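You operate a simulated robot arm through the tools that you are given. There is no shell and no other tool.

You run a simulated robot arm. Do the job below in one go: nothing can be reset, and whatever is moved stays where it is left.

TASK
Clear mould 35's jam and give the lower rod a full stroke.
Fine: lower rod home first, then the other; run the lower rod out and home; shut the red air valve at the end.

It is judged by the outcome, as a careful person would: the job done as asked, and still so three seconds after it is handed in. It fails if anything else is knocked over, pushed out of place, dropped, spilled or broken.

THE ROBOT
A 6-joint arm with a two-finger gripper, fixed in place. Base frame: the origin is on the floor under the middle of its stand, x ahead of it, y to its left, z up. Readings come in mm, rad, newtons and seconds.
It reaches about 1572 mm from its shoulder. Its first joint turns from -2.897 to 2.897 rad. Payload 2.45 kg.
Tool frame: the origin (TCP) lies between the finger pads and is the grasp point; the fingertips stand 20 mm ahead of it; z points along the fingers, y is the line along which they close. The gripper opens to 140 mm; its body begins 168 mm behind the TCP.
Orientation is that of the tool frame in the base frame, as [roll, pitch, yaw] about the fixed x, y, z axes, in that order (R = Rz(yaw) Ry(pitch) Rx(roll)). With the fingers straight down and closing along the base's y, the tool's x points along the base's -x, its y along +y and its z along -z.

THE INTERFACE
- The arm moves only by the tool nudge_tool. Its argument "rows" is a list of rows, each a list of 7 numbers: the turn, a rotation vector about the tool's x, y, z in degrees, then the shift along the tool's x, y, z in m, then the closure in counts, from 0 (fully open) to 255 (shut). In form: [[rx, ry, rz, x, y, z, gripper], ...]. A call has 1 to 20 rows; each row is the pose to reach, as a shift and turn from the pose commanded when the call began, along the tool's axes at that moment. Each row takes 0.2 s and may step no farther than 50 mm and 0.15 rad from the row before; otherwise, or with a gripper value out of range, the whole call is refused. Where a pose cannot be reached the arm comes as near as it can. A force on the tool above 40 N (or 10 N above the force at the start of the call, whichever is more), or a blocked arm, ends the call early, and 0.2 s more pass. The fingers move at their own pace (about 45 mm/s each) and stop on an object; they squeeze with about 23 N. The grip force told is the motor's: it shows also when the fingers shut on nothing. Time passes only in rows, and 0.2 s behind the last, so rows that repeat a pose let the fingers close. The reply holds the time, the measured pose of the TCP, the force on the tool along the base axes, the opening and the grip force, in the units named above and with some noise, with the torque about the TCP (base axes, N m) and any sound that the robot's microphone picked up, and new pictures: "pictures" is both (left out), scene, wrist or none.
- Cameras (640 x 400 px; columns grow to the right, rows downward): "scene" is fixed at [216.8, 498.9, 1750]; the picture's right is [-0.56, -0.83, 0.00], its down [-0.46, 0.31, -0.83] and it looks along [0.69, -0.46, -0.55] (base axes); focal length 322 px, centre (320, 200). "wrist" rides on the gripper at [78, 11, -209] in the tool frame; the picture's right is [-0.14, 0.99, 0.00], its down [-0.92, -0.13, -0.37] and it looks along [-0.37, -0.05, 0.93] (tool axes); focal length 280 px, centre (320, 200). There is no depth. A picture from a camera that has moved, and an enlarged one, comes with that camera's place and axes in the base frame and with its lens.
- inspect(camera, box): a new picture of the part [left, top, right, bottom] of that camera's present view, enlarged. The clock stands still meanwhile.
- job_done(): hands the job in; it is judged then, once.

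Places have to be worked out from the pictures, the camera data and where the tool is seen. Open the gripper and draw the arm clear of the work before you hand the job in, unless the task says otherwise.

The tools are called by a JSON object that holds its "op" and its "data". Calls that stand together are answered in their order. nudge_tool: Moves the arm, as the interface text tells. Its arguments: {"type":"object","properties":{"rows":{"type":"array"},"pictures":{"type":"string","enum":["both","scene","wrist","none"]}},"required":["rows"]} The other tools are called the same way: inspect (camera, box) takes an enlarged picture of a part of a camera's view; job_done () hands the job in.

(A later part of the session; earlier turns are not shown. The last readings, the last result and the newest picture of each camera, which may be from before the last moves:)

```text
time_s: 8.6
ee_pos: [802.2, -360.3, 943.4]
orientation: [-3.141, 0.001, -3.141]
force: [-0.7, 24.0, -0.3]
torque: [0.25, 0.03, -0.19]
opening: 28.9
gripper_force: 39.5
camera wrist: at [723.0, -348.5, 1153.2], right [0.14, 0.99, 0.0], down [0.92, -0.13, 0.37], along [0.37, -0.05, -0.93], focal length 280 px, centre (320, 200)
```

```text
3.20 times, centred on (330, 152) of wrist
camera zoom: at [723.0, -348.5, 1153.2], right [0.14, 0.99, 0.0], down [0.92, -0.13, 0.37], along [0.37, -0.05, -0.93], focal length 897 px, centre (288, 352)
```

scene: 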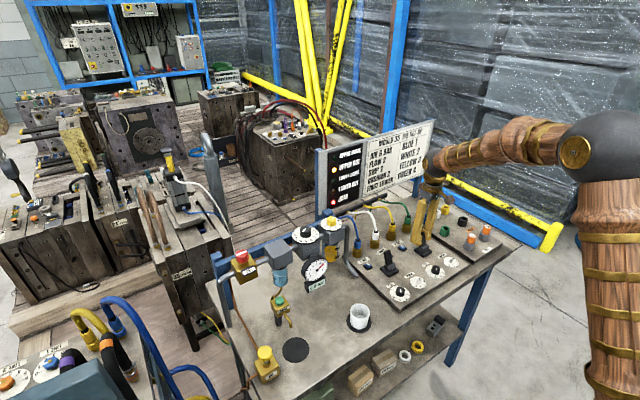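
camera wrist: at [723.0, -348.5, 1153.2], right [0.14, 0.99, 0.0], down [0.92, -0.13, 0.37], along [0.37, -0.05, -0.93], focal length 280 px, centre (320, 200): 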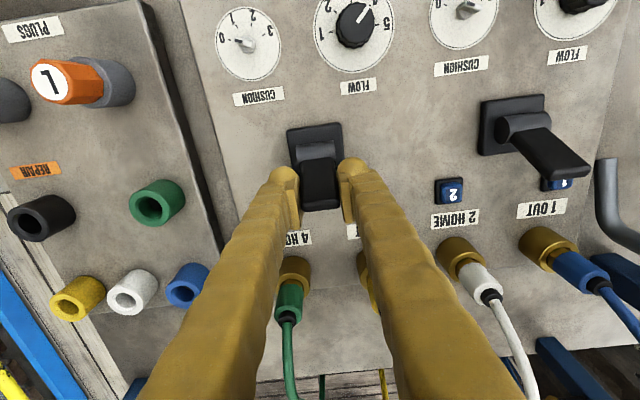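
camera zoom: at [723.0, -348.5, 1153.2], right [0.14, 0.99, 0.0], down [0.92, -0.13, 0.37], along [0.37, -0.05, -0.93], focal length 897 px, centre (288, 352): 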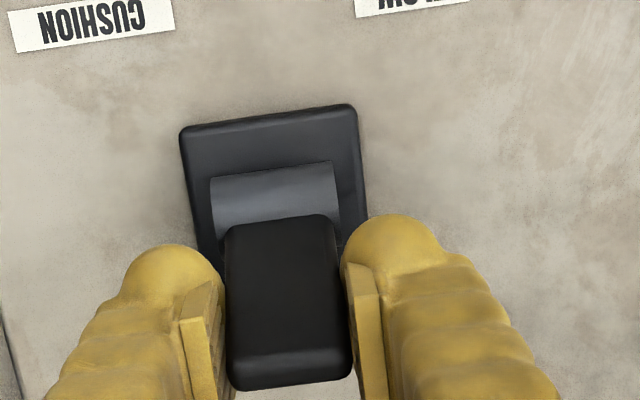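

Paddle is held (28.9 mm), with a 24 N side load showing it sits about 2 mm to +y. I centre and swing it toward the robot (-x) along its arc about the pivot, to HOME.

{"op": "nudge_tool", "data": {"rows": [[0, 0, 0, 0.0, 0.002, 0, 255], [0, 0, 0, 0.004, 0.002, -0.0017, 255], [0, 0, 0, 0.008, 0.002, -0.003, 255], [0, 0, 0, 0.012, 0.002, -0.004, 255], [0, 0, 0, 0.016, 0.002, -0.0046, 255], [0, 0, 0, 0.02, 0.002, -0.005, 255], [0, 0, 0, 0.024, 0.002, -0.005, 255], [0, 0, 0, 0.028, 0.002, -0.0046, 255], [0, 0, 0, 0.032, 0.002, -0.004, 255], [0, 0, 0, 0.036, 0.002, -0.003, 255], [0, 0, 0, 0.04, 0.002, -0.0017, 255], [0, 0, 0, 0.044, 0.002, 0, 255], [0, 0, 0, 0.044, 0.002, 0, 255]]}}

{"op": "inspect", "data": {"camera": "scene", "box": [310, 115, 440, 220]}}

{"op": "inspect", "data": {"camera": "scene", "box": [390, 190, 470, 260]}}

{"op": "inspect", "data": {"camera": "wrist", "box": [230, 90, 430, 215]}}

```text
time_s: 11.4
ee_pos: [758.2, -360.8, 944.5]
orientation: [-3.139, 0.002, 3.141]
force: [21.0, -20.8, 16.2]
torque: [-0.25, -1.33, -0.12]
opening: 29.2
gripper_force: 45.1
camera wrist: at [679.0, -348.0, 1153.4], right [0.14, 0.99, 0.0], down [0.92, -0.13, 0.37], along [0.37, -0.05, -0.93], focal length 280 px, centre (320, 200)
```

scene: 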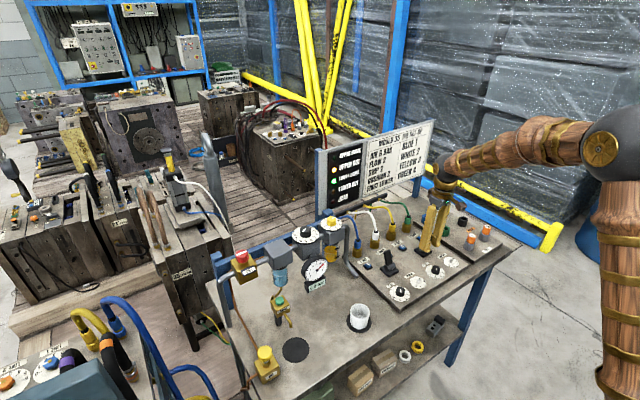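
wrist: 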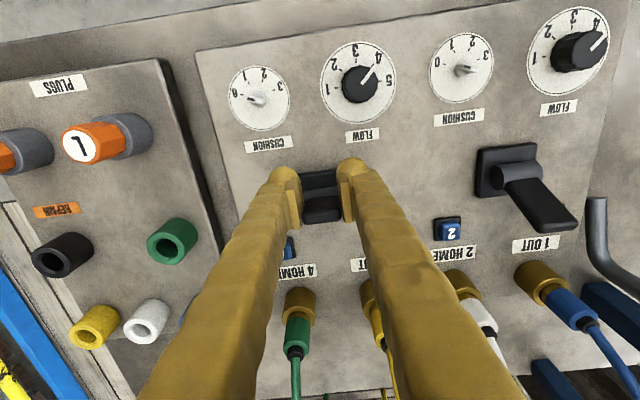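

```text
3.81 times, centred on (375, 168) of scene
camera zoom: at [216.8, 498.9, 1750.0], right [-0.56, -0.83, 0.0], down [-0.46, 0.31, -0.83], along [0.69, -0.46, -0.55], focal length 1225 px, centre (110, 324)
```

zoom: 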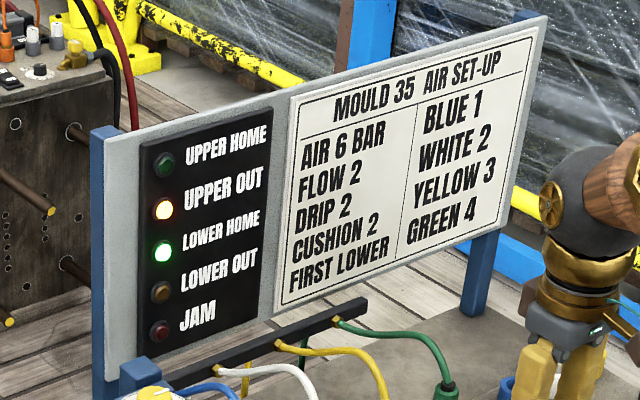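

```text
5.71 times, centred on (430, 225) of scene
camera zoom: at [216.8, 498.9, 1750.0], right [-0.56, -0.83, 0.0], down [-0.46, 0.31, -0.83], along [0.69, -0.46, -0.55], focal length 1838 px, centre (-309, 57)
```

zoom: 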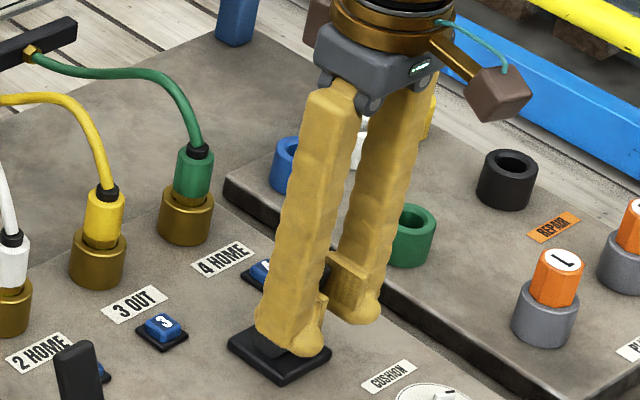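

```text
3.20 times, centred on (330, 152) of wrist
camera zoom: at [679.0, -348.0, 1153.4], right [0.14, 0.99, 0.0], down [0.92, -0.13, 0.37], along [0.37, -0.05, -0.93], focal length 897 px, centre (288, 352)
```

zoom: 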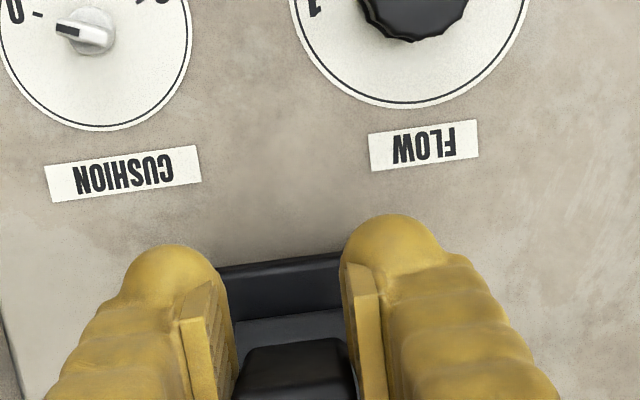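

LOWER HOME is lit and JAM is out. The 21 N on x may be the end stop or a spring, so I ease forward 4 mm with the paddle still held to see which before letting go.

{"op": "nudge_tool", "data": {"rows": [[0, 0, 0, -0.002, -0.001, -0.001, 255], [0, 0, 0, -0.004, -0.001, -0.002, 255], [0, 0, 0, -0.004, -0.001, -0.002, 255]], "pictures": "none"}}

```text
time_s: 12.2
ee_pos: [761.9, -360.3, 943.4]
orientation: [3.141, -0.001, -3.14]
force: [-27.7, -8.1, -2.2]
torque: [-0.06, 1.21, -0.11]
opening: 29.3
gripper_force: 44.9
```

Easing forward flips the force to -28 N, so the paddle holds itself in the HOME position (detent around x≈760). I return to the neutral spot and open the fingers, watching that it stays.

{"op": "nudge_tool", "data": {"rows": [[0, 0, 0, 0.002, 0, 0, 255], [0, 0, 0, 0.002, 0, 0, 200], [0, 0, 0, 0.002, 0, 0, 160], [0, 0, 0, 0.002, 0, 0, 128], [0, 0, 0, 0.002, 0, 0, 128]]}}

{"op": "inspect", "data": {"camera": "scene", "box": [310, 130, 390, 220]}}

{"op": "inspect", "data": {"camera": "wrist", "box": [230, 110, 430, 235]}}

```text
time_s: 13.4
ee_pos: [761.4, -361.3, 944.3]
orientation: [-3.14, 0.001, 3.14]
force: [0.1, 0.8, -0.5]
torque: [0.0, -0.02, 0.04]
opening: 69.8
gripper_force: 0.0
camera wrist: at [681.4, -348.5, 1155.0], right [0.14, 0.99, 0.0], down [0.92, -0.13, 0.37], along [0.37, -0.05, -0.93], focal length 280 px, centre (320, 200)
```

scene: 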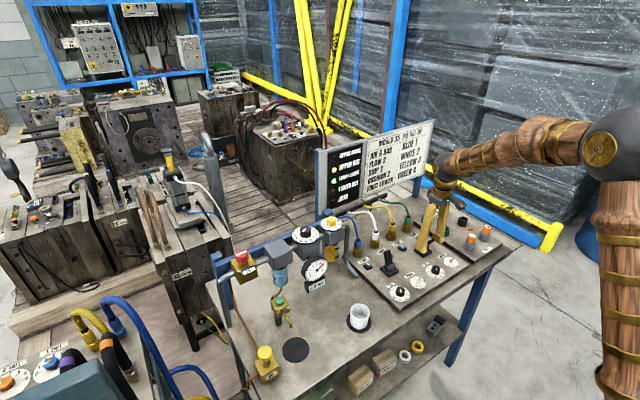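
wrist: 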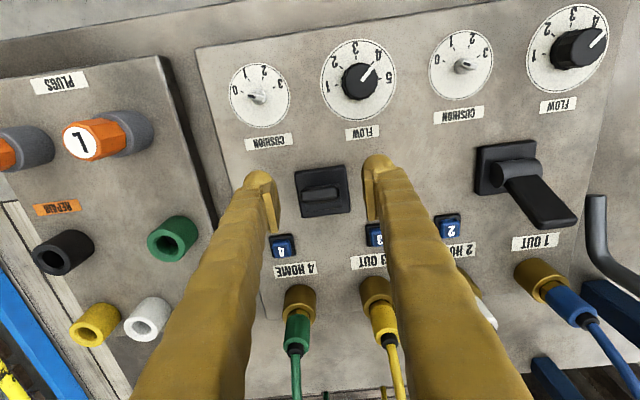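

```text
4.44 times, centred on (350, 175) of scene
camera zoom: at [216.8, 498.9, 1750.0], right [-0.56, -0.83, 0.0], down [-0.46, 0.31, -0.83], along [0.69, -0.46, -0.55], focal length 1430 px, centre (187, 311)
```

zoom: 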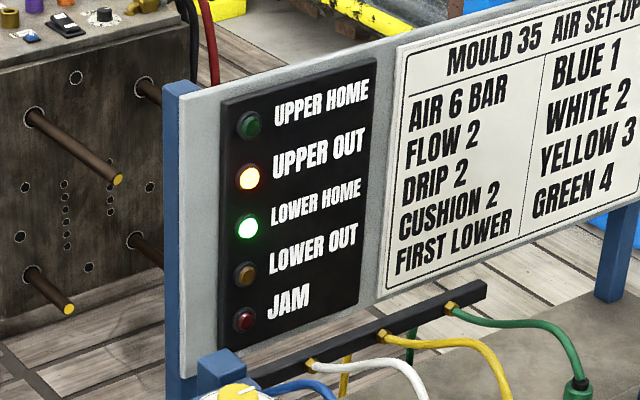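

```text
3.20 times, centred on (330, 172) of wrist
camera zoom: at [681.4, -348.5, 1155.0], right [0.14, 0.99, 0.0], down [0.92, -0.13, 0.37], along [0.37, -0.05, -0.93], focal length 897 px, centre (288, 288)
```

zoom: 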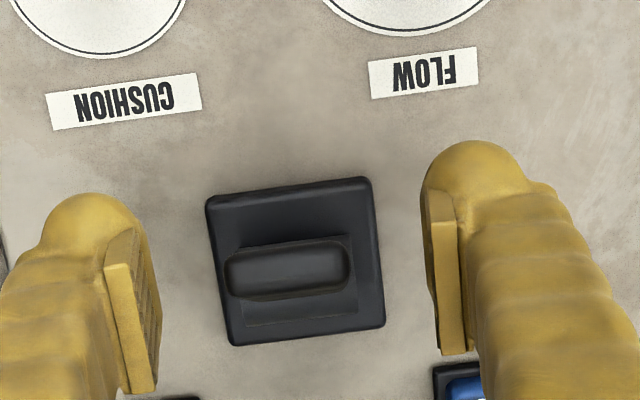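

The paddle stays at HOME by itself, LOWER HOME steady, JAM out. Next I rise and shift to above the upper (1/2) paddle at about (804,-179).

{"op": "nudge_tool", "data": {"rows": [[0, 0, 0, 0, 0, -0.04, 128], [0, 0, 0, 0, 0, -0.08, 128], [0, 0, 0, 0, 0, -0.116, 128], [0, 0, 0, -0.009, 0.036, -0.116, 128], [0, 0, 0, -0.018, 0.072, -0.116, 128], [0, 0, 0, -0.027, 0.109, -0.116, 128], [0, 0, 0, -0.036, 0.145, -0.116, 128], [0, 0, 0, -0.043, 0.181, -0.116, 128], [0, 0, 0, -0.043, 0.181, -0.116, 128]]}}

{"op": "inspect", "data": {"camera": "scene", "box": [310, 130, 390, 220]}}

{"op": "inspect", "data": {"camera": "wrist", "box": [230, 110, 430, 235]}}

```text
time_s: 15.4
ee_pos: [804.3, -177.8, 1060.2]
orientation: [-3.14, 0.003, 3.138]
force: [-0.7, 0.1, 0.3]
torque: [-0.01, 0.02, 0.02]
opening: 69.7
gripper_force: 0.1
camera wrist: at [724.2, -166.4, 1269.9], right [0.14, 0.99, 0.0], down [0.92, -0.13, 0.37], along [0.37, -0.05, -0.93], focal length 280 px, centre (320, 200)
```

scene: 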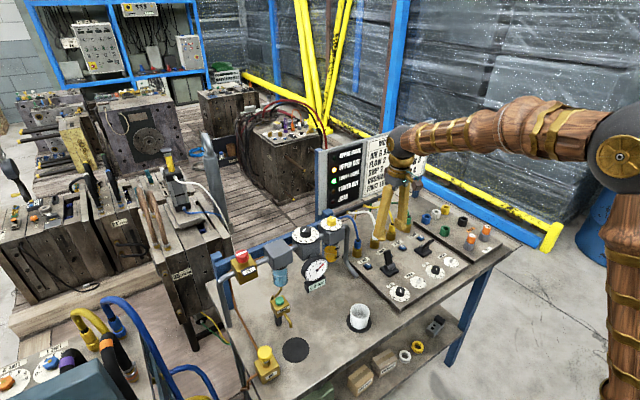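
wrist: 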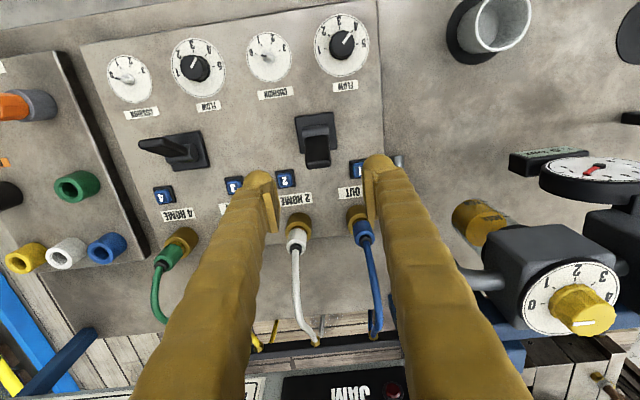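

```text
4.44 times, centred on (350, 175) of scene
camera zoom: at [216.8, 498.9, 1750.0], right [-0.56, -0.83, 0.0], down [-0.46, 0.31, -0.83], along [0.69, -0.46, -0.55], focal length 1430 px, centre (187, 311)
```

zoom: 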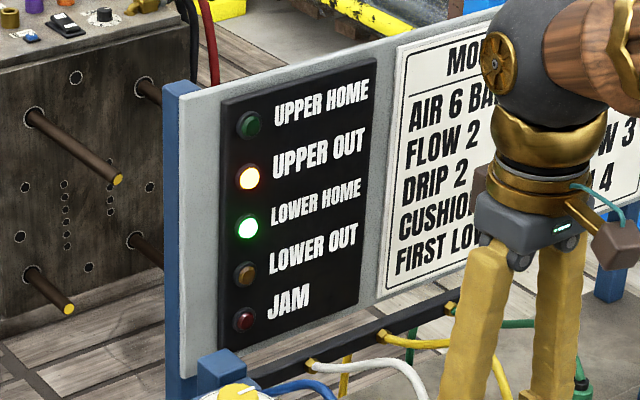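

```text
3.20 times, centred on (330, 172) of wrist
camera zoom: at [724.2, -166.4, 1269.9], right [0.14, 0.99, 0.0], down [0.92, -0.13, 0.37], along [0.37, -0.05, -0.93], focal length 897 px, centre (288, 288)
```

zoom: 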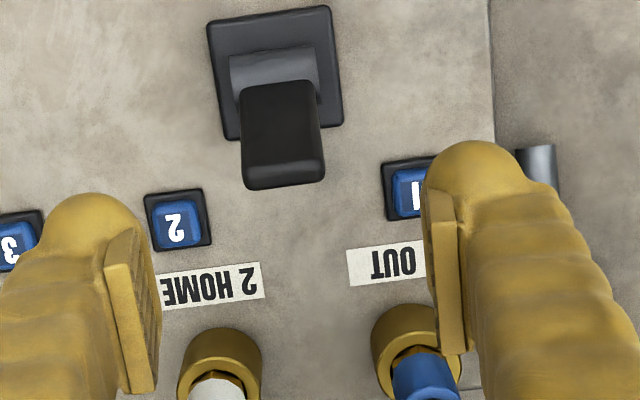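

Upper paddle tip measures (807-810,-179,955), lying between the fingers, with the grey pipe ~50 mm clear of the right finger. I descend and close on it.

{"op": "nudge_tool", "data": {"rows": [[0, 0, 0, 0.001, 0, 0.025, 128], [0, 0, 0, 0.001, 0, 0.05, 128], [0, 0, 0, 0.001, 0, 0.075, 128], [0, 0, 0, 0.001, 0, 0.095, 128], [0, 0, 0, 0.001, 0, 0.107, 128], [0, 0, 0, 0.001, 0, 0.118, 128], [0, 0, 0, 0.001, 0, 0.118, 128]]}}

{"op": "inspect", "data": {"camera": "wrist", "box": [230, 90, 430, 215]}}

```text
time_s: 17.0
ee_pos: [802.6, -178.5, 942.8]
orientation: [-3.141, 0.0, -3.139]
force: [0.2, 0.2, -0.6]
torque: [0.01, -0.01, 0.0]
opening: 69.6
gripper_force: 0.0
camera wrist: at [723.3, -167.0, 1153.0], right [0.14, 0.99, 0.0], down [0.92, -0.13, 0.37], along [0.37, -0.05, -0.93], focal length 280 px, centre (320, 200)
```

scene: 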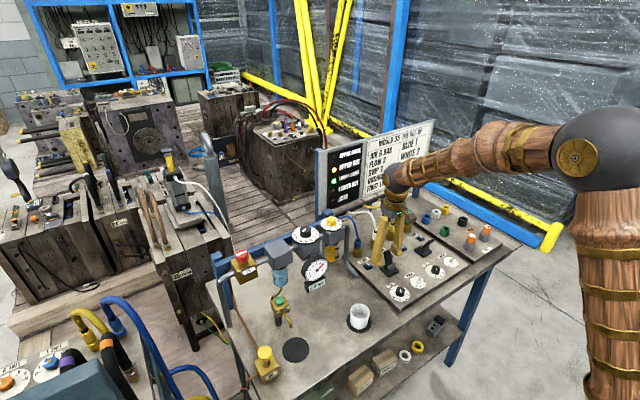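
wrist: 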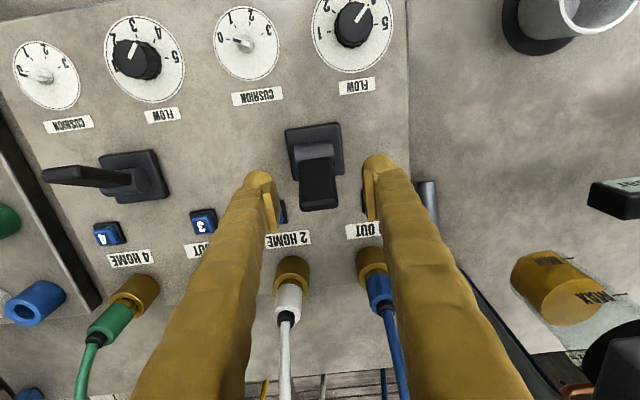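

```text
3.20 times, centred on (330, 152) of wrist
camera zoom: at [723.3, -167.0, 1153.0], right [0.14, 0.99, 0.0], down [0.92, -0.13, 0.37], along [0.37, -0.05, -0.93], focal length 897 px, centre (288, 352)
```

zoom: 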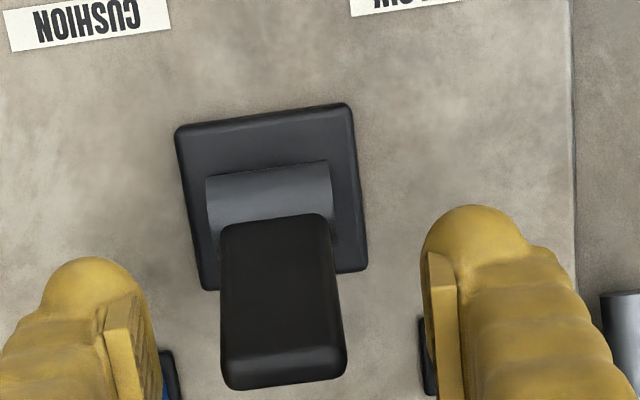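

The paddle sits about 1 mm to -y of centre, so I offset -1 mm and close the fingers on it.

{"op": "nudge_tool", "data": {"rows": [[0, 0, 0, 0, -0.001, 0, 180], [0, 0, 0, 0, -0.001, 0, 210], [0, 0, 0, 0, -0.001, 0, 230], [0, 0, 0, 0, -0.001, 0, 255], [0, 0, 0, 0, -0.001, 0, 255]], "pictures": "wrist"}}

```text
time_s: 18.2
ee_pos: [802.4, -179.5, 943.4]
orientation: [-3.14, 0.002, -3.141]
force: [-0.1, -0.7, -1.1]
torque: [-0.01, -0.01, -0.01]
opening: 28.6
gripper_force: 45.5
camera wrist: at [723.4, -168.2, 1153.0], right [0.14, 0.99, 0.0], down [0.92, -0.13, 0.37], along [0.37, -0.05, -0.93], focal length 280 px, centre (320, 200)
```

wrist: 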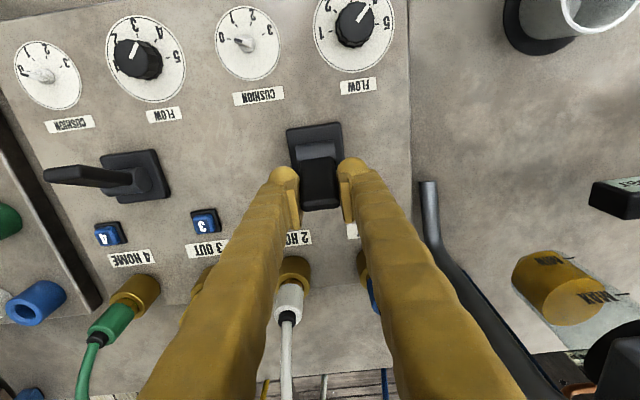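

Gripped with no side load. I swing the upper paddle toward the robot along the same arc, ending at x≈760.

{"op": "nudge_tool", "data": {"rows": [[0, 0, 0, 0.004, 0, -0.0017, 255], [0, 0, 0, 0.008, 0, -0.003, 255], [0, 0, 0, 0.012, 0, -0.004, 255], [0, 0, 0, 0.016, 0, -0.0046, 255], [0, 0, 0, 0.02, 0, -0.005, 255], [0, 0, 0, 0.024, 0, -0.005, 255], [0, 0, 0, 0.028, 0, -0.0046, 255], [0, 0, 0, 0.032, 0, -0.004, 255], [0, 0, 0, 0.036, 0, -0.003, 255], [0, 0, 0, 0.04, 0, -0.002, 255], [0, 0, 0, 0.043, 0, -0.001, 255], [0, 0, 0, 0.043, 0, -0.001, 255]]}}

{"op": "inspect", "data": {"camera": "scene", "box": [310, 130, 390, 220]}}

{"op": "inspect", "data": {"camera": "scene", "box": [140, 130, 260, 230]}}

```text
time_s: 20.8
ee_pos: [758.8, -180.8, 944.7]
orientation: [-3.14, 0.001, -3.141]
force: [23.0, 16.5, 7.3]
torque: [0.18, -1.12, 0.11]
opening: 28.9
gripper_force: 44.8
camera wrist: at [680.5, -168.2, 1154.0], right [0.14, 0.99, 0.0], down [0.92, -0.13, 0.37], along [0.37, -0.05, -0.93], focal length 280 px, centre (320, 200)
```

scene: 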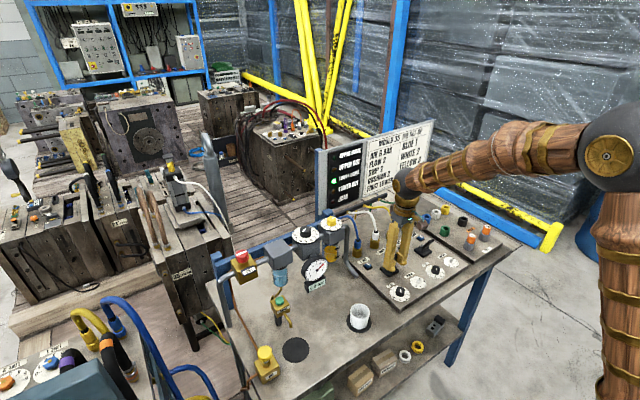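
wrist: 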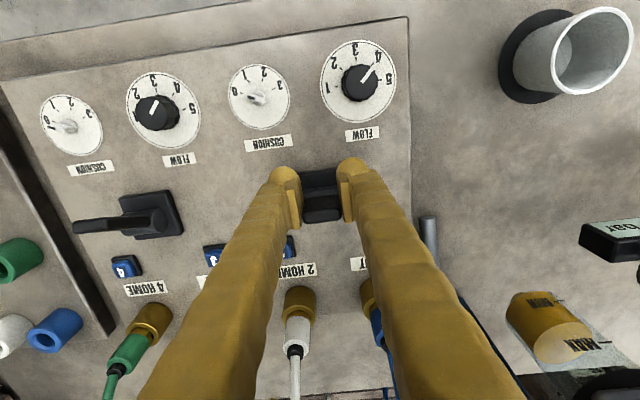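

```text
4.44 times, centred on (350, 175) of scene
camera zoom: at [216.8, 498.9, 1750.0], right [-0.56, -0.83, 0.0], down [-0.46, 0.31, -0.83], along [0.69, -0.46, -0.55], focal length 1430 px, centre (187, 311)
```

zoom: 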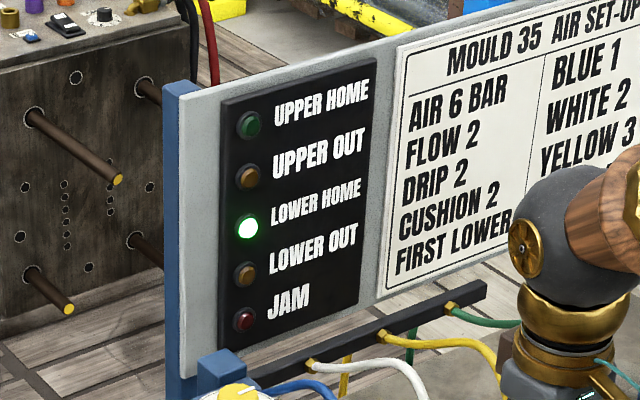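

```text
4.00 times, centred on (200, 180) of scene
camera zoom: at [216.8, 498.9, 1750.0], right [-0.56, -0.83, 0.0], down [-0.46, 0.31, -0.83], along [0.69, -0.46, -0.55], focal length 1287 px, centre (800, 280)
```

zoom: 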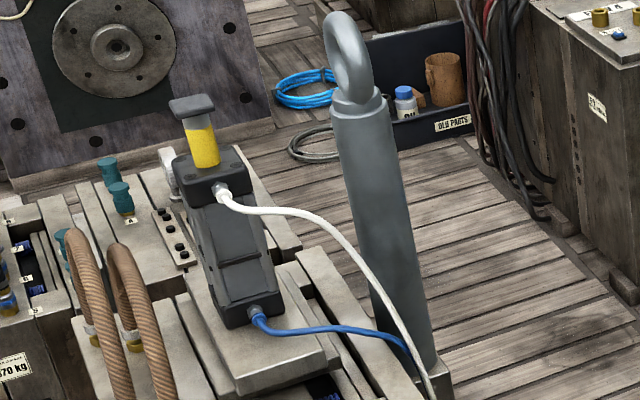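

The upper rod is on its way in (UPPER OUT off, yellow rod shorter). I ease off 2 mm, open the fingers and let time pass until UPPER HOME lights.

{"op": "nudge_tool", "data": {"rows": [[0, 0, 0, -0.0015, 0.001, 0, 255], [0, 0, 0, -0.0015, 0.001, 0, 200], [0, 0, 0, -0.0015, 0.001, 0, 160], [0, 0, 0, -0.0015, 0.001, 0, 128], [0, 0, 0, -0.0015, 0.001, 0, 128], [0, 0, 0, -0.0015, 0.001, 0, 128]]}}

{"op": "inspect", "data": {"camera": "scene", "box": [310, 130, 390, 220]}}

{"op": "inspect", "data": {"camera": "scene", "box": [140, 130, 260, 230]}}

```text
time_s: 22.2
ee_pos: [762.6, -178.6, 944.3]
orientation: [-3.14, 0.001, 3.141]
force: [-0.3, -0.4, 0.1]
torque: [0.01, 0.0, -0.01]
opening: 69.7
gripper_force: 0.1
camera wrist: at [682.1, -167.5, 1154.0], right [0.14, 0.99, 0.0], down [0.92, -0.13, 0.37], along [0.37, -0.05, -0.93], focal length 280 px, centre (320, 200)
```

scene: 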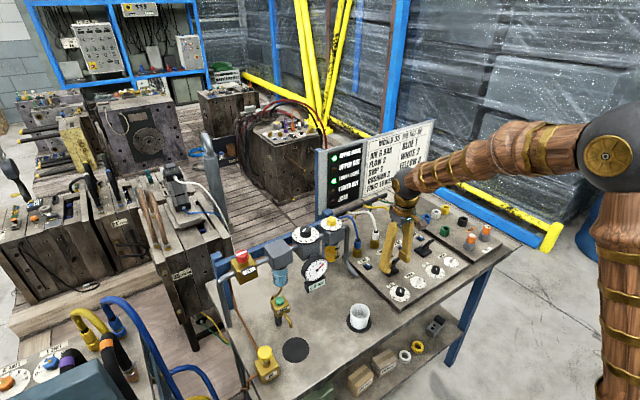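
wrist: 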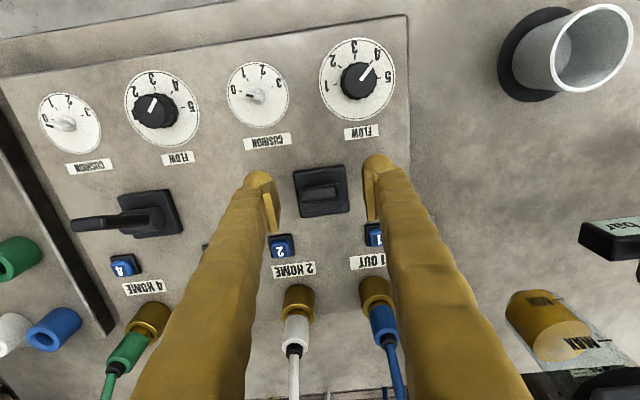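

```text
4.44 times, centred on (350, 175) of scene
camera zoom: at [216.8, 498.9, 1750.0], right [-0.56, -0.83, 0.0], down [-0.46, 0.31, -0.83], along [0.69, -0.46, -0.55], focal length 1430 px, centre (187, 311)
```

zoom: 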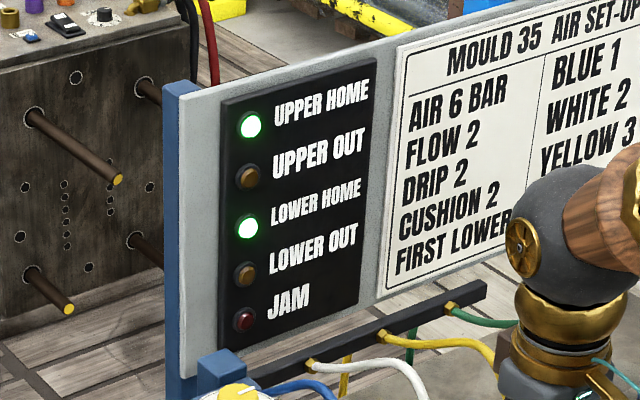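

```text
4.00 times, centred on (200, 180) of scene
camera zoom: at [216.8, 498.9, 1750.0], right [-0.56, -0.83, 0.0], down [-0.46, 0.31, -0.83], along [0.69, -0.46, -0.55], focal length 1287 px, centre (800, 280)
```

zoom: 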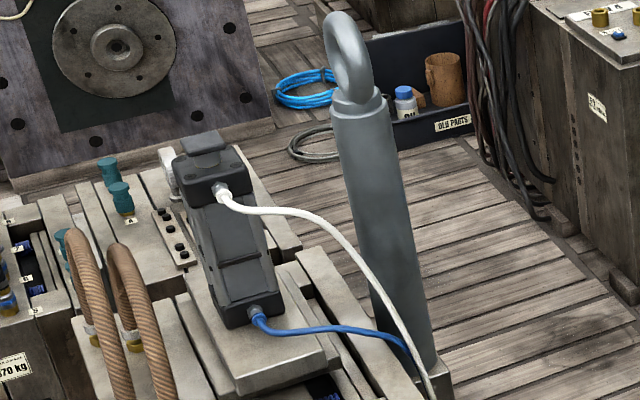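

Both HOME lamps are lit and JAM is out. I lift clear, return to the lower paddle (now tilted to the robot, tip about (756,-360)) and descend astride it.

{"op": "nudge_tool", "data": {"rows": [[0, 0, 0, 0, 0, -0.04, 128], [0, 0, 0, 0, 0, -0.08, 128], [0, 0, 0, 0, 0, -0.116, 128], [0, 0, 0, 0, -0.0454, -0.116, 128], [0, 0, 0, 0, -0.0907, -0.116, 128], [0, 0, 0, 0, -0.136, -0.116, 128], [0, 0, 0, 0, -0.1814, -0.116, 128], [0, 0, 0, 0, -0.1814, -0.116, 128], [0, 0, 0, 0, -0.1814, -0.085, 128], [0, 0, 0, 0, -0.1814, -0.055, 128], [0, 0, 0, 0, -0.1814, -0.03, 128], [0, 0, 0, 0, -0.1814, -0.012, 128], [0, 0, 0, 0, -0.1814, 0, 128], [0, 0, 0, 0, -0.1814, 0, 128]], "pictures": "wrist"}}

{"op": "inspect", "data": {"camera": "wrist", "box": [230, 110, 430, 235]}}

```text
time_s: 25.2
ee_pos: [762.8, -361.8, 944.2]
orientation: [-3.139, 0.002, 3.141]
force: [1.0, 0.0, -0.3]
torque: [-0.02, -0.01, -0.01]
opening: 69.9
gripper_force: 0.1
camera wrist: at [682.0, -348.5, 1154.0], right [0.14, 0.99, 0.0], down [0.92, -0.13, 0.37], along [0.37, -0.05, -0.93], focal length 280 px, centre (320, 200)
```

wrist: 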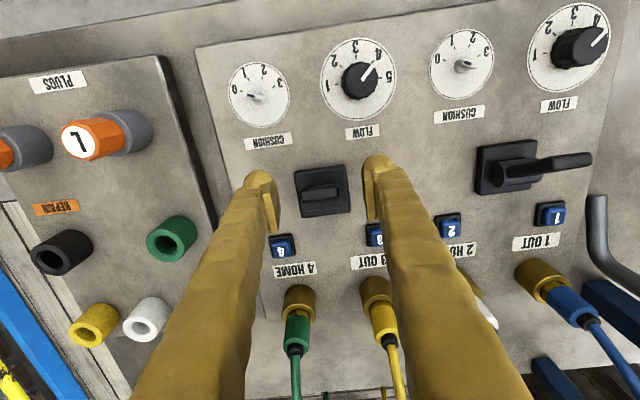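

```text
3.20 times, centred on (330, 172) of wrist
camera zoom: at [682.0, -348.5, 1154.0], right [0.14, 0.99, 0.0], down [0.92, -0.13, 0.37], along [0.37, -0.05, -0.93], focal length 897 px, centre (288, 288)
```

zoom: 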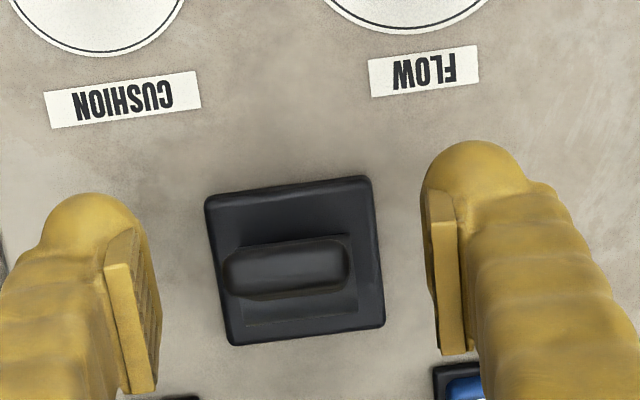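

Aligned astride the lower paddle. I close on it, then swing it away to +x (OUT), ending at x≈803.

{"op": "nudge_tool", "data": {"rows": [[0, 0, 0, 0, 0, 0, 190], [0, 0, 0, 0, 0, 0, 225], [0, 0, 0, 0, 0, 0, 255], [0, 0, 0, 0, 0, 0, 255], [0, 0, 0, 0, 0, 0, 255], [0, 0, 0, -0.004, 0, -0.0017, 255], [0, 0, 0, -0.008, 0, -0.003, 255], [0, 0, 0, -0.012, 0, -0.004, 255], [0, 0, 0, -0.016, 0, -0.0046, 255], [0, 0, 0, -0.02, 0, -0.005, 255], [0, 0, 0, -0.024, 0, -0.005, 255], [0, 0, 0, -0.028, 0, -0.0046, 255], [0, 0, 0, -0.032, 0, -0.004, 255], [0, 0, 0, -0.036, 0, -0.003, 255], [0, 0, 0, -0.04, 0, -0.0015, 255], [0, 0, 0, -0.0425, 0, -0.0005, 255], [0, 0, 0, -0.0425, 0, -0.0005, 255]]}}

{"op": "inspect", "data": {"camera": "scene", "box": [310, 130, 390, 220]}}

{"op": "inspect", "data": {"camera": "scene", "box": [160, 290, 260, 350]}}

```text
time_s: 28.8
ee_pos: [804.0, -360.6, 945.0]
orientation: [-3.14, 0.003, -3.141]
force: [9.3, 19.4, 2.9]
torque: [0.18, -0.3, -0.26]
opening: 27.6
gripper_force: 45.0
camera wrist: at [725.2, -348.1, 1154.7], right [0.14, 0.99, 0.0], down [0.92, -0.13, 0.37], along [0.37, -0.05, -0.93], focal length 280 px, centre (320, 200)
```

scene: 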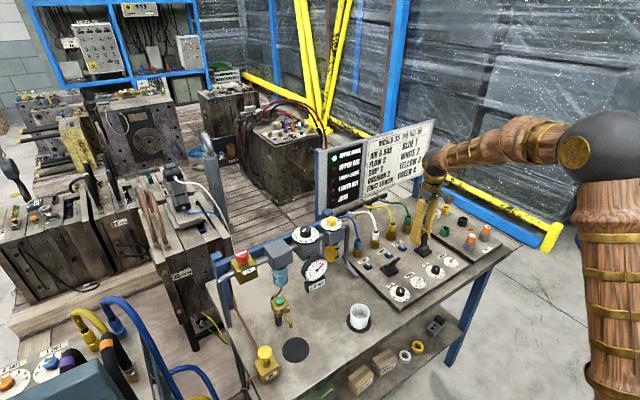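
wrist: 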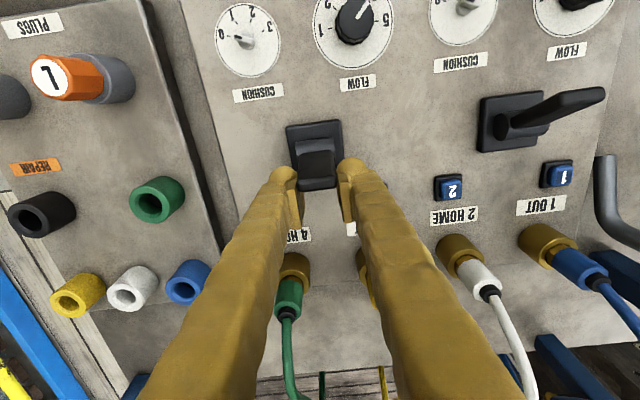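

```text
4.44 times, centred on (350, 175) of scene
camera zoom: at [216.8, 498.9, 1750.0], right [-0.56, -0.83, 0.0], down [-0.46, 0.31, -0.83], along [0.69, -0.46, -0.55], focal length 1430 px, centre (187, 311)
```

zoom: 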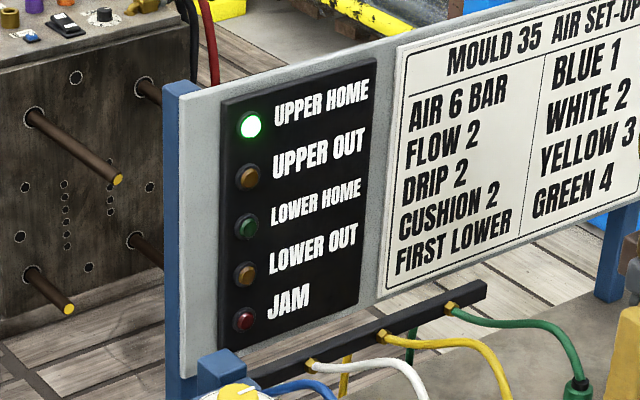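

```text
6.40 times, centred on (210, 320) of scene
camera zoom: at [216.8, 498.9, 1750.0], right [-0.56, -0.83, 0.0], down [-0.46, 0.31, -0.83], along [0.69, -0.46, -0.55], focal length 2059 px, centre (1024, -568)
```

zoom: 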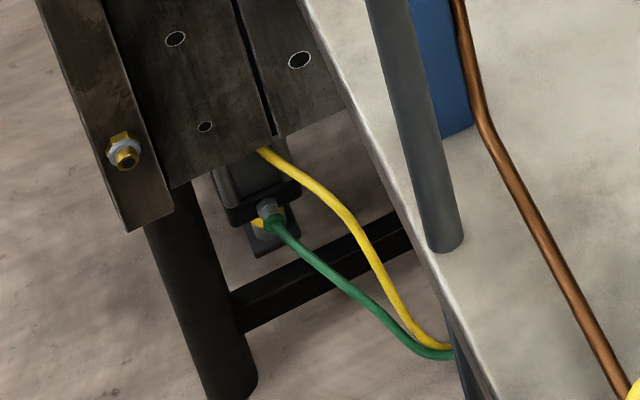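

LOWER HOME has gone out and the lower rod is moving out; the paddle seems to have slipped a little in the pads, tilting a bit less than before. I wait with the grip held and look again.

{"op": "nudge_tool", "data": {"rows": [[0, 0, 0, 0, 0.001, 0, 255], [0, 0, 0, 0, 0.001, 0, 255], [0, 0, 0, 0, 0.001, 0, 255], [0, 0, 0, 0, 0.001, 0, 255], [0, 0, 0, 0, 0.001, 0, 255]]}}

{"op": "inspect", "data": {"camera": "scene", "box": [310, 130, 390, 220]}}

{"op": "inspect", "data": {"camera": "wrist", "box": [230, 90, 430, 215]}}

{"op": "inspect", "data": {"camera": "scene", "box": [160, 290, 260, 350]}}

```text
time_s: 29.8
ee_pos: [805.7, -359.9, 945.8]
orientation: [-3.141, 0.006, -3.14]
force: [6.3, -2.0, -2.2]
torque: [-0.04, -0.29, 0.06]
opening: 27.7
gripper_force: 44.5
stopped in row 4: the force on the tool passed its limit at 41 N (the readings are from after the stop); the commanded pose is now the measured one
camera wrist: at [725.0, -347.8, 1154.7], right [0.14, 0.99, 0.0], down [0.92, -0.13, 0.37], along [0.37, -0.05, -0.93], focal length 280 px, centre (320, 200)
```

scene: 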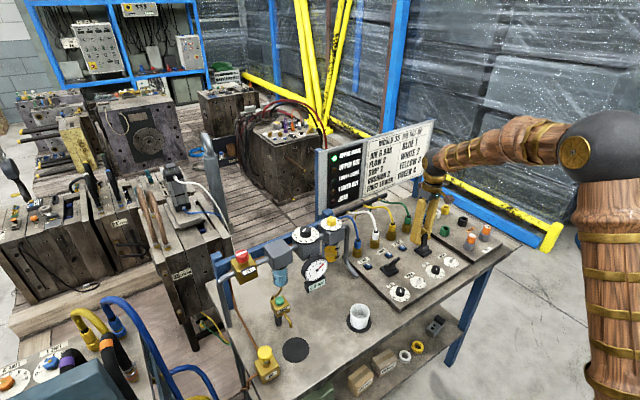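
wrist: 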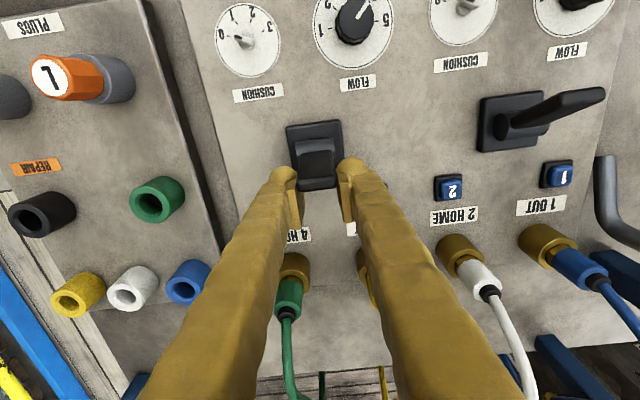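

```text
4.44 times, centred on (350, 175) of scene
camera zoom: at [216.8, 498.9, 1750.0], right [-0.56, -0.83, 0.0], down [-0.46, 0.31, -0.83], along [0.69, -0.46, -0.55], focal length 1430 px, centre (187, 311)
```

zoom: 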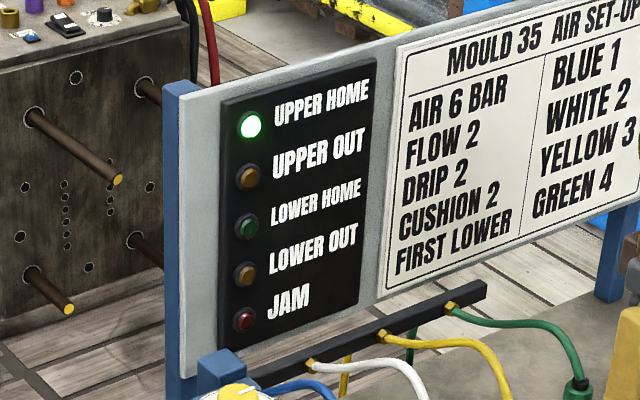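

```text
3.20 times, centred on (330, 152) of wrist
camera zoom: at [725.0, -347.8, 1154.7], right [0.14, 0.99, 0.0], down [0.92, -0.13, 0.37], along [0.37, -0.05, -0.93], focal length 897 px, centre (288, 352)
```

zoom: 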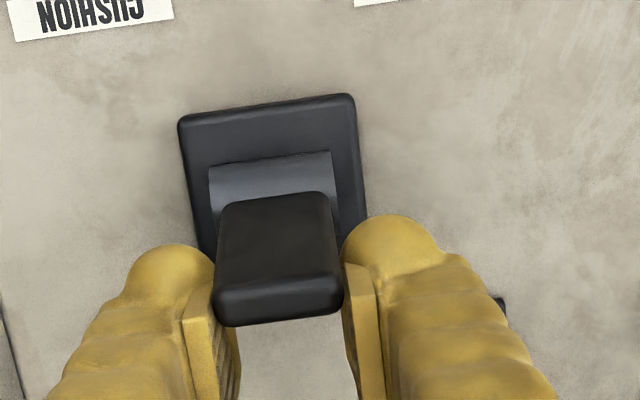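

```text
6.40 times, centred on (210, 320) of scene
camera zoom: at [216.8, 498.9, 1750.0], right [-0.56, -0.83, 0.0], down [-0.46, 0.31, -0.83], along [0.69, -0.46, -0.55], focal length 2059 px, centre (1024, -568)
```

zoom: 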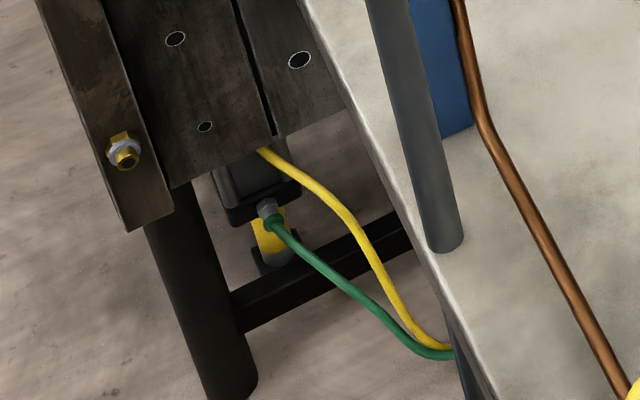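

The lower rod keeps extending, but the pads slipped along the paddle so it stands only about halfway to its OUT stop. I open the fingers to see where the paddle settles.

{"op": "nudge_tool", "data": {"rows": [[0, 0, 0, 0, 0, 0, 200], [0, 0, 0, 0, 0, 0, 160], [0, 0, 0, 0, 0, 0, 128], [0, 0, 0, 0, 0, 0, 128]]}}

{"op": "inspect", "data": {"camera": "scene", "box": [310, 130, 390, 220]}}

{"op": "inspect", "data": {"camera": "wrist", "box": [230, 90, 430, 215]}}

{"op": "inspect", "data": {"camera": "scene", "box": [160, 290, 260, 350]}}

```text
time_s: 30.8
ee_pos: [804.9, -360.8, 945.1]
orientation: [-3.14, 0.005, -3.141]
force: [-0.5, 0.5, 0.0]
torque: [0.01, 0.0, 0.01]
opening: 69.8
gripper_force: 0.1
camera wrist: at [724.8, -347.9, 1154.9], right [0.14, 0.99, 0.0], down [0.92, -0.13, 0.37], along [0.37, -0.05, -0.93], focal length 280 px, centre (320, 200)
```

scene: 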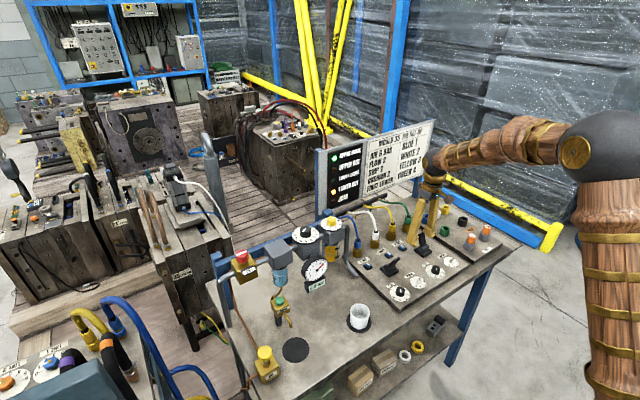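
wrist: 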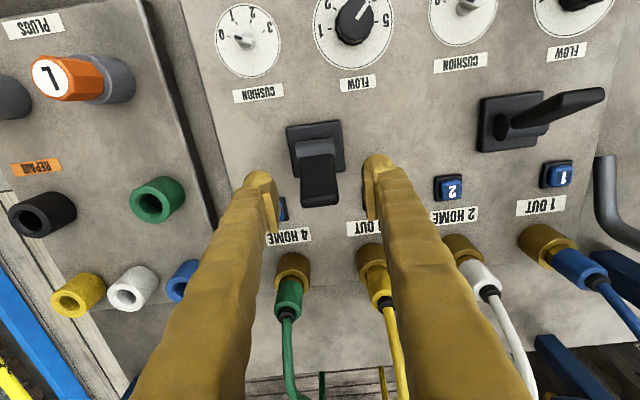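

```text
4.44 times, centred on (350, 175) of scene
camera zoom: at [216.8, 498.9, 1750.0], right [-0.56, -0.83, 0.0], down [-0.46, 0.31, -0.83], along [0.69, -0.46, -0.55], focal length 1430 px, centre (187, 311)
```

zoom: 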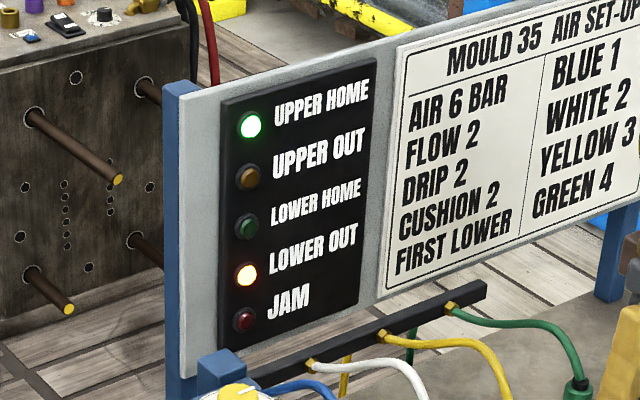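

```text
3.20 times, centred on (330, 152) of wrist
camera zoom: at [724.8, -347.9, 1154.9], right [0.14, 0.99, 0.0], down [0.92, -0.13, 0.37], along [0.37, -0.05, -0.93], focal length 897 px, centre (288, 352)
```

zoom: 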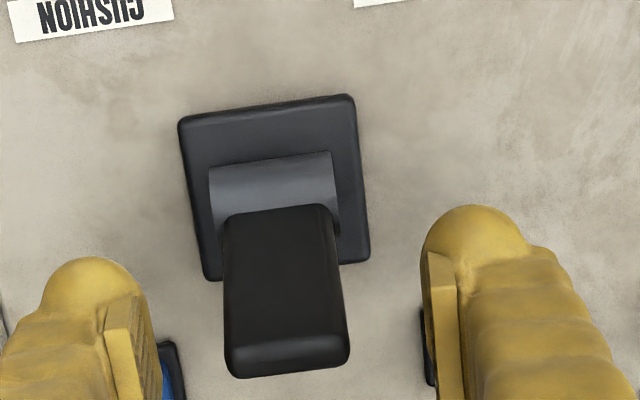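

```text
6.40 times, centred on (210, 320) of scene
camera zoom: at [216.8, 498.9, 1750.0], right [-0.56, -0.83, 0.0], down [-0.46, 0.31, -0.83], along [0.69, -0.46, -0.55], focal length 2059 px, centre (1024, -568)
```

zoom: 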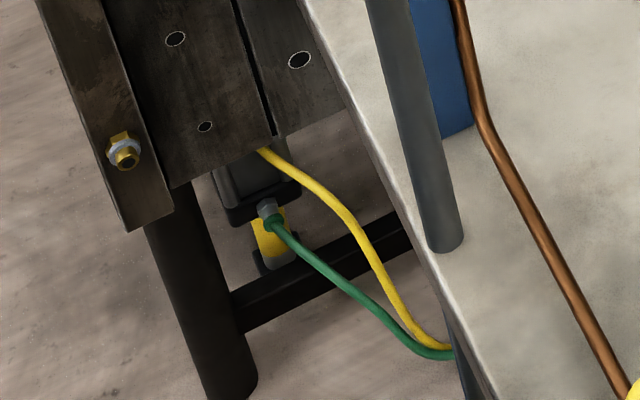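

The paddle snapped to OUT and LOWER OUT is lit, so the full out stroke is made. I re-centre on the paddle, close, and swing it back toward the robot to HOME.

{"op": "nudge_tool", "data": {"rows": [[0, 0, 0, 0.003, 0, 0.0025, 128], [0, 0, 0, 0.003, 0, 0.0025, 190], [0, 0, 0, 0.003, 0, 0.0025, 225], [0, 0, 0, 0.003, 0, 0.0025, 255], [0, 0, 0, 0.003, 0, 0.0025, 255], [0, 0, 0, 0.003, 0, 0.0025, 255]]}}

{"op": "inspect", "data": {"camera": "wrist", "box": [230, 90, 430, 215]}}

{"op": "inspect", "data": {"camera": "scene", "box": [310, 130, 390, 220]}}

```text
time_s: 32.2
ee_pos: [802.9, -359.7, 942.4]
orientation: [-3.14, 0.006, -3.141]
force: [0.9, 0.1, 0.5]
torque: [0.0, -0.02, 0.0]
opening: 28.7
gripper_force: 44.8
camera wrist: at [722.0, -347.9, 1152.5], right [0.14, 0.99, 0.0], down [0.92, -0.13, 0.37], along [0.37, -0.05, -0.93], focal length 280 px, centre (320, 200)
```

scene: 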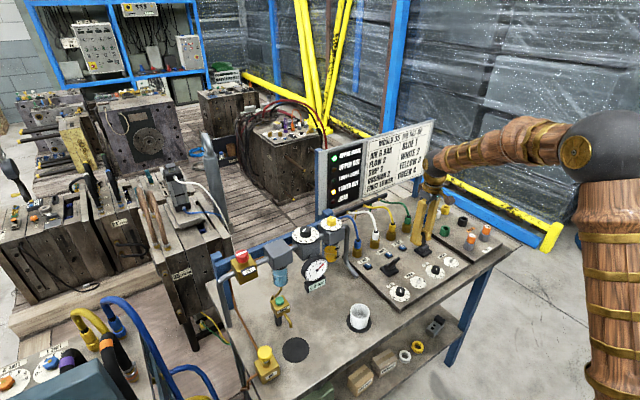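
wrist: 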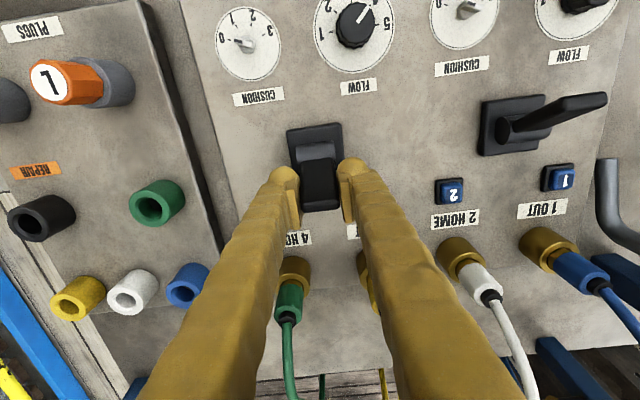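

```text
3.20 times, centred on (330, 152) of wrist
camera zoom: at [722.0, -347.9, 1152.5], right [0.14, 0.99, 0.0], down [0.92, -0.13, 0.37], along [0.37, -0.05, -0.93], focal length 897 px, centre (288, 352)
```

zoom: 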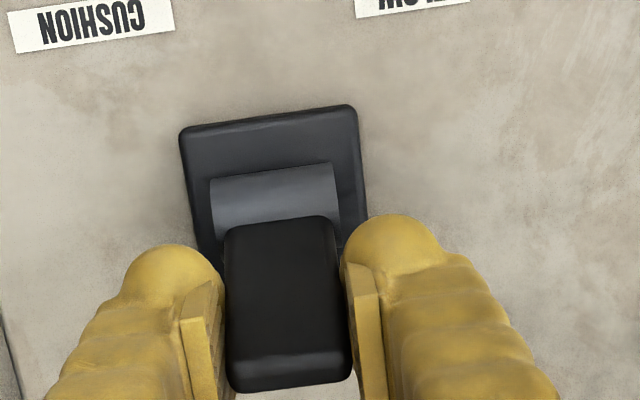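

```text
4.44 times, centred on (350, 175) of scene
camera zoom: at [216.8, 498.9, 1750.0], right [-0.56, -0.83, 0.0], down [-0.46, 0.31, -0.83], along [0.69, -0.46, -0.55], focal length 1430 px, centre (187, 311)
```

zoom: 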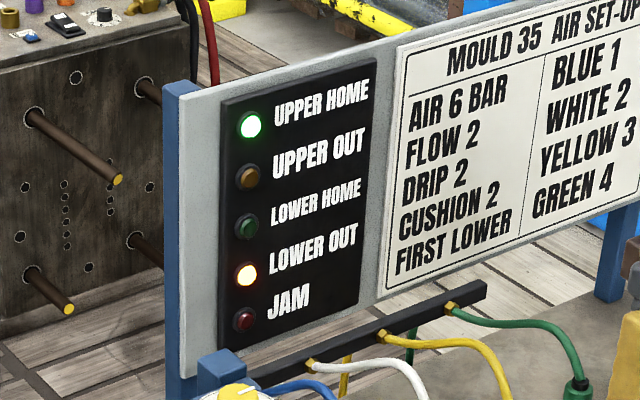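

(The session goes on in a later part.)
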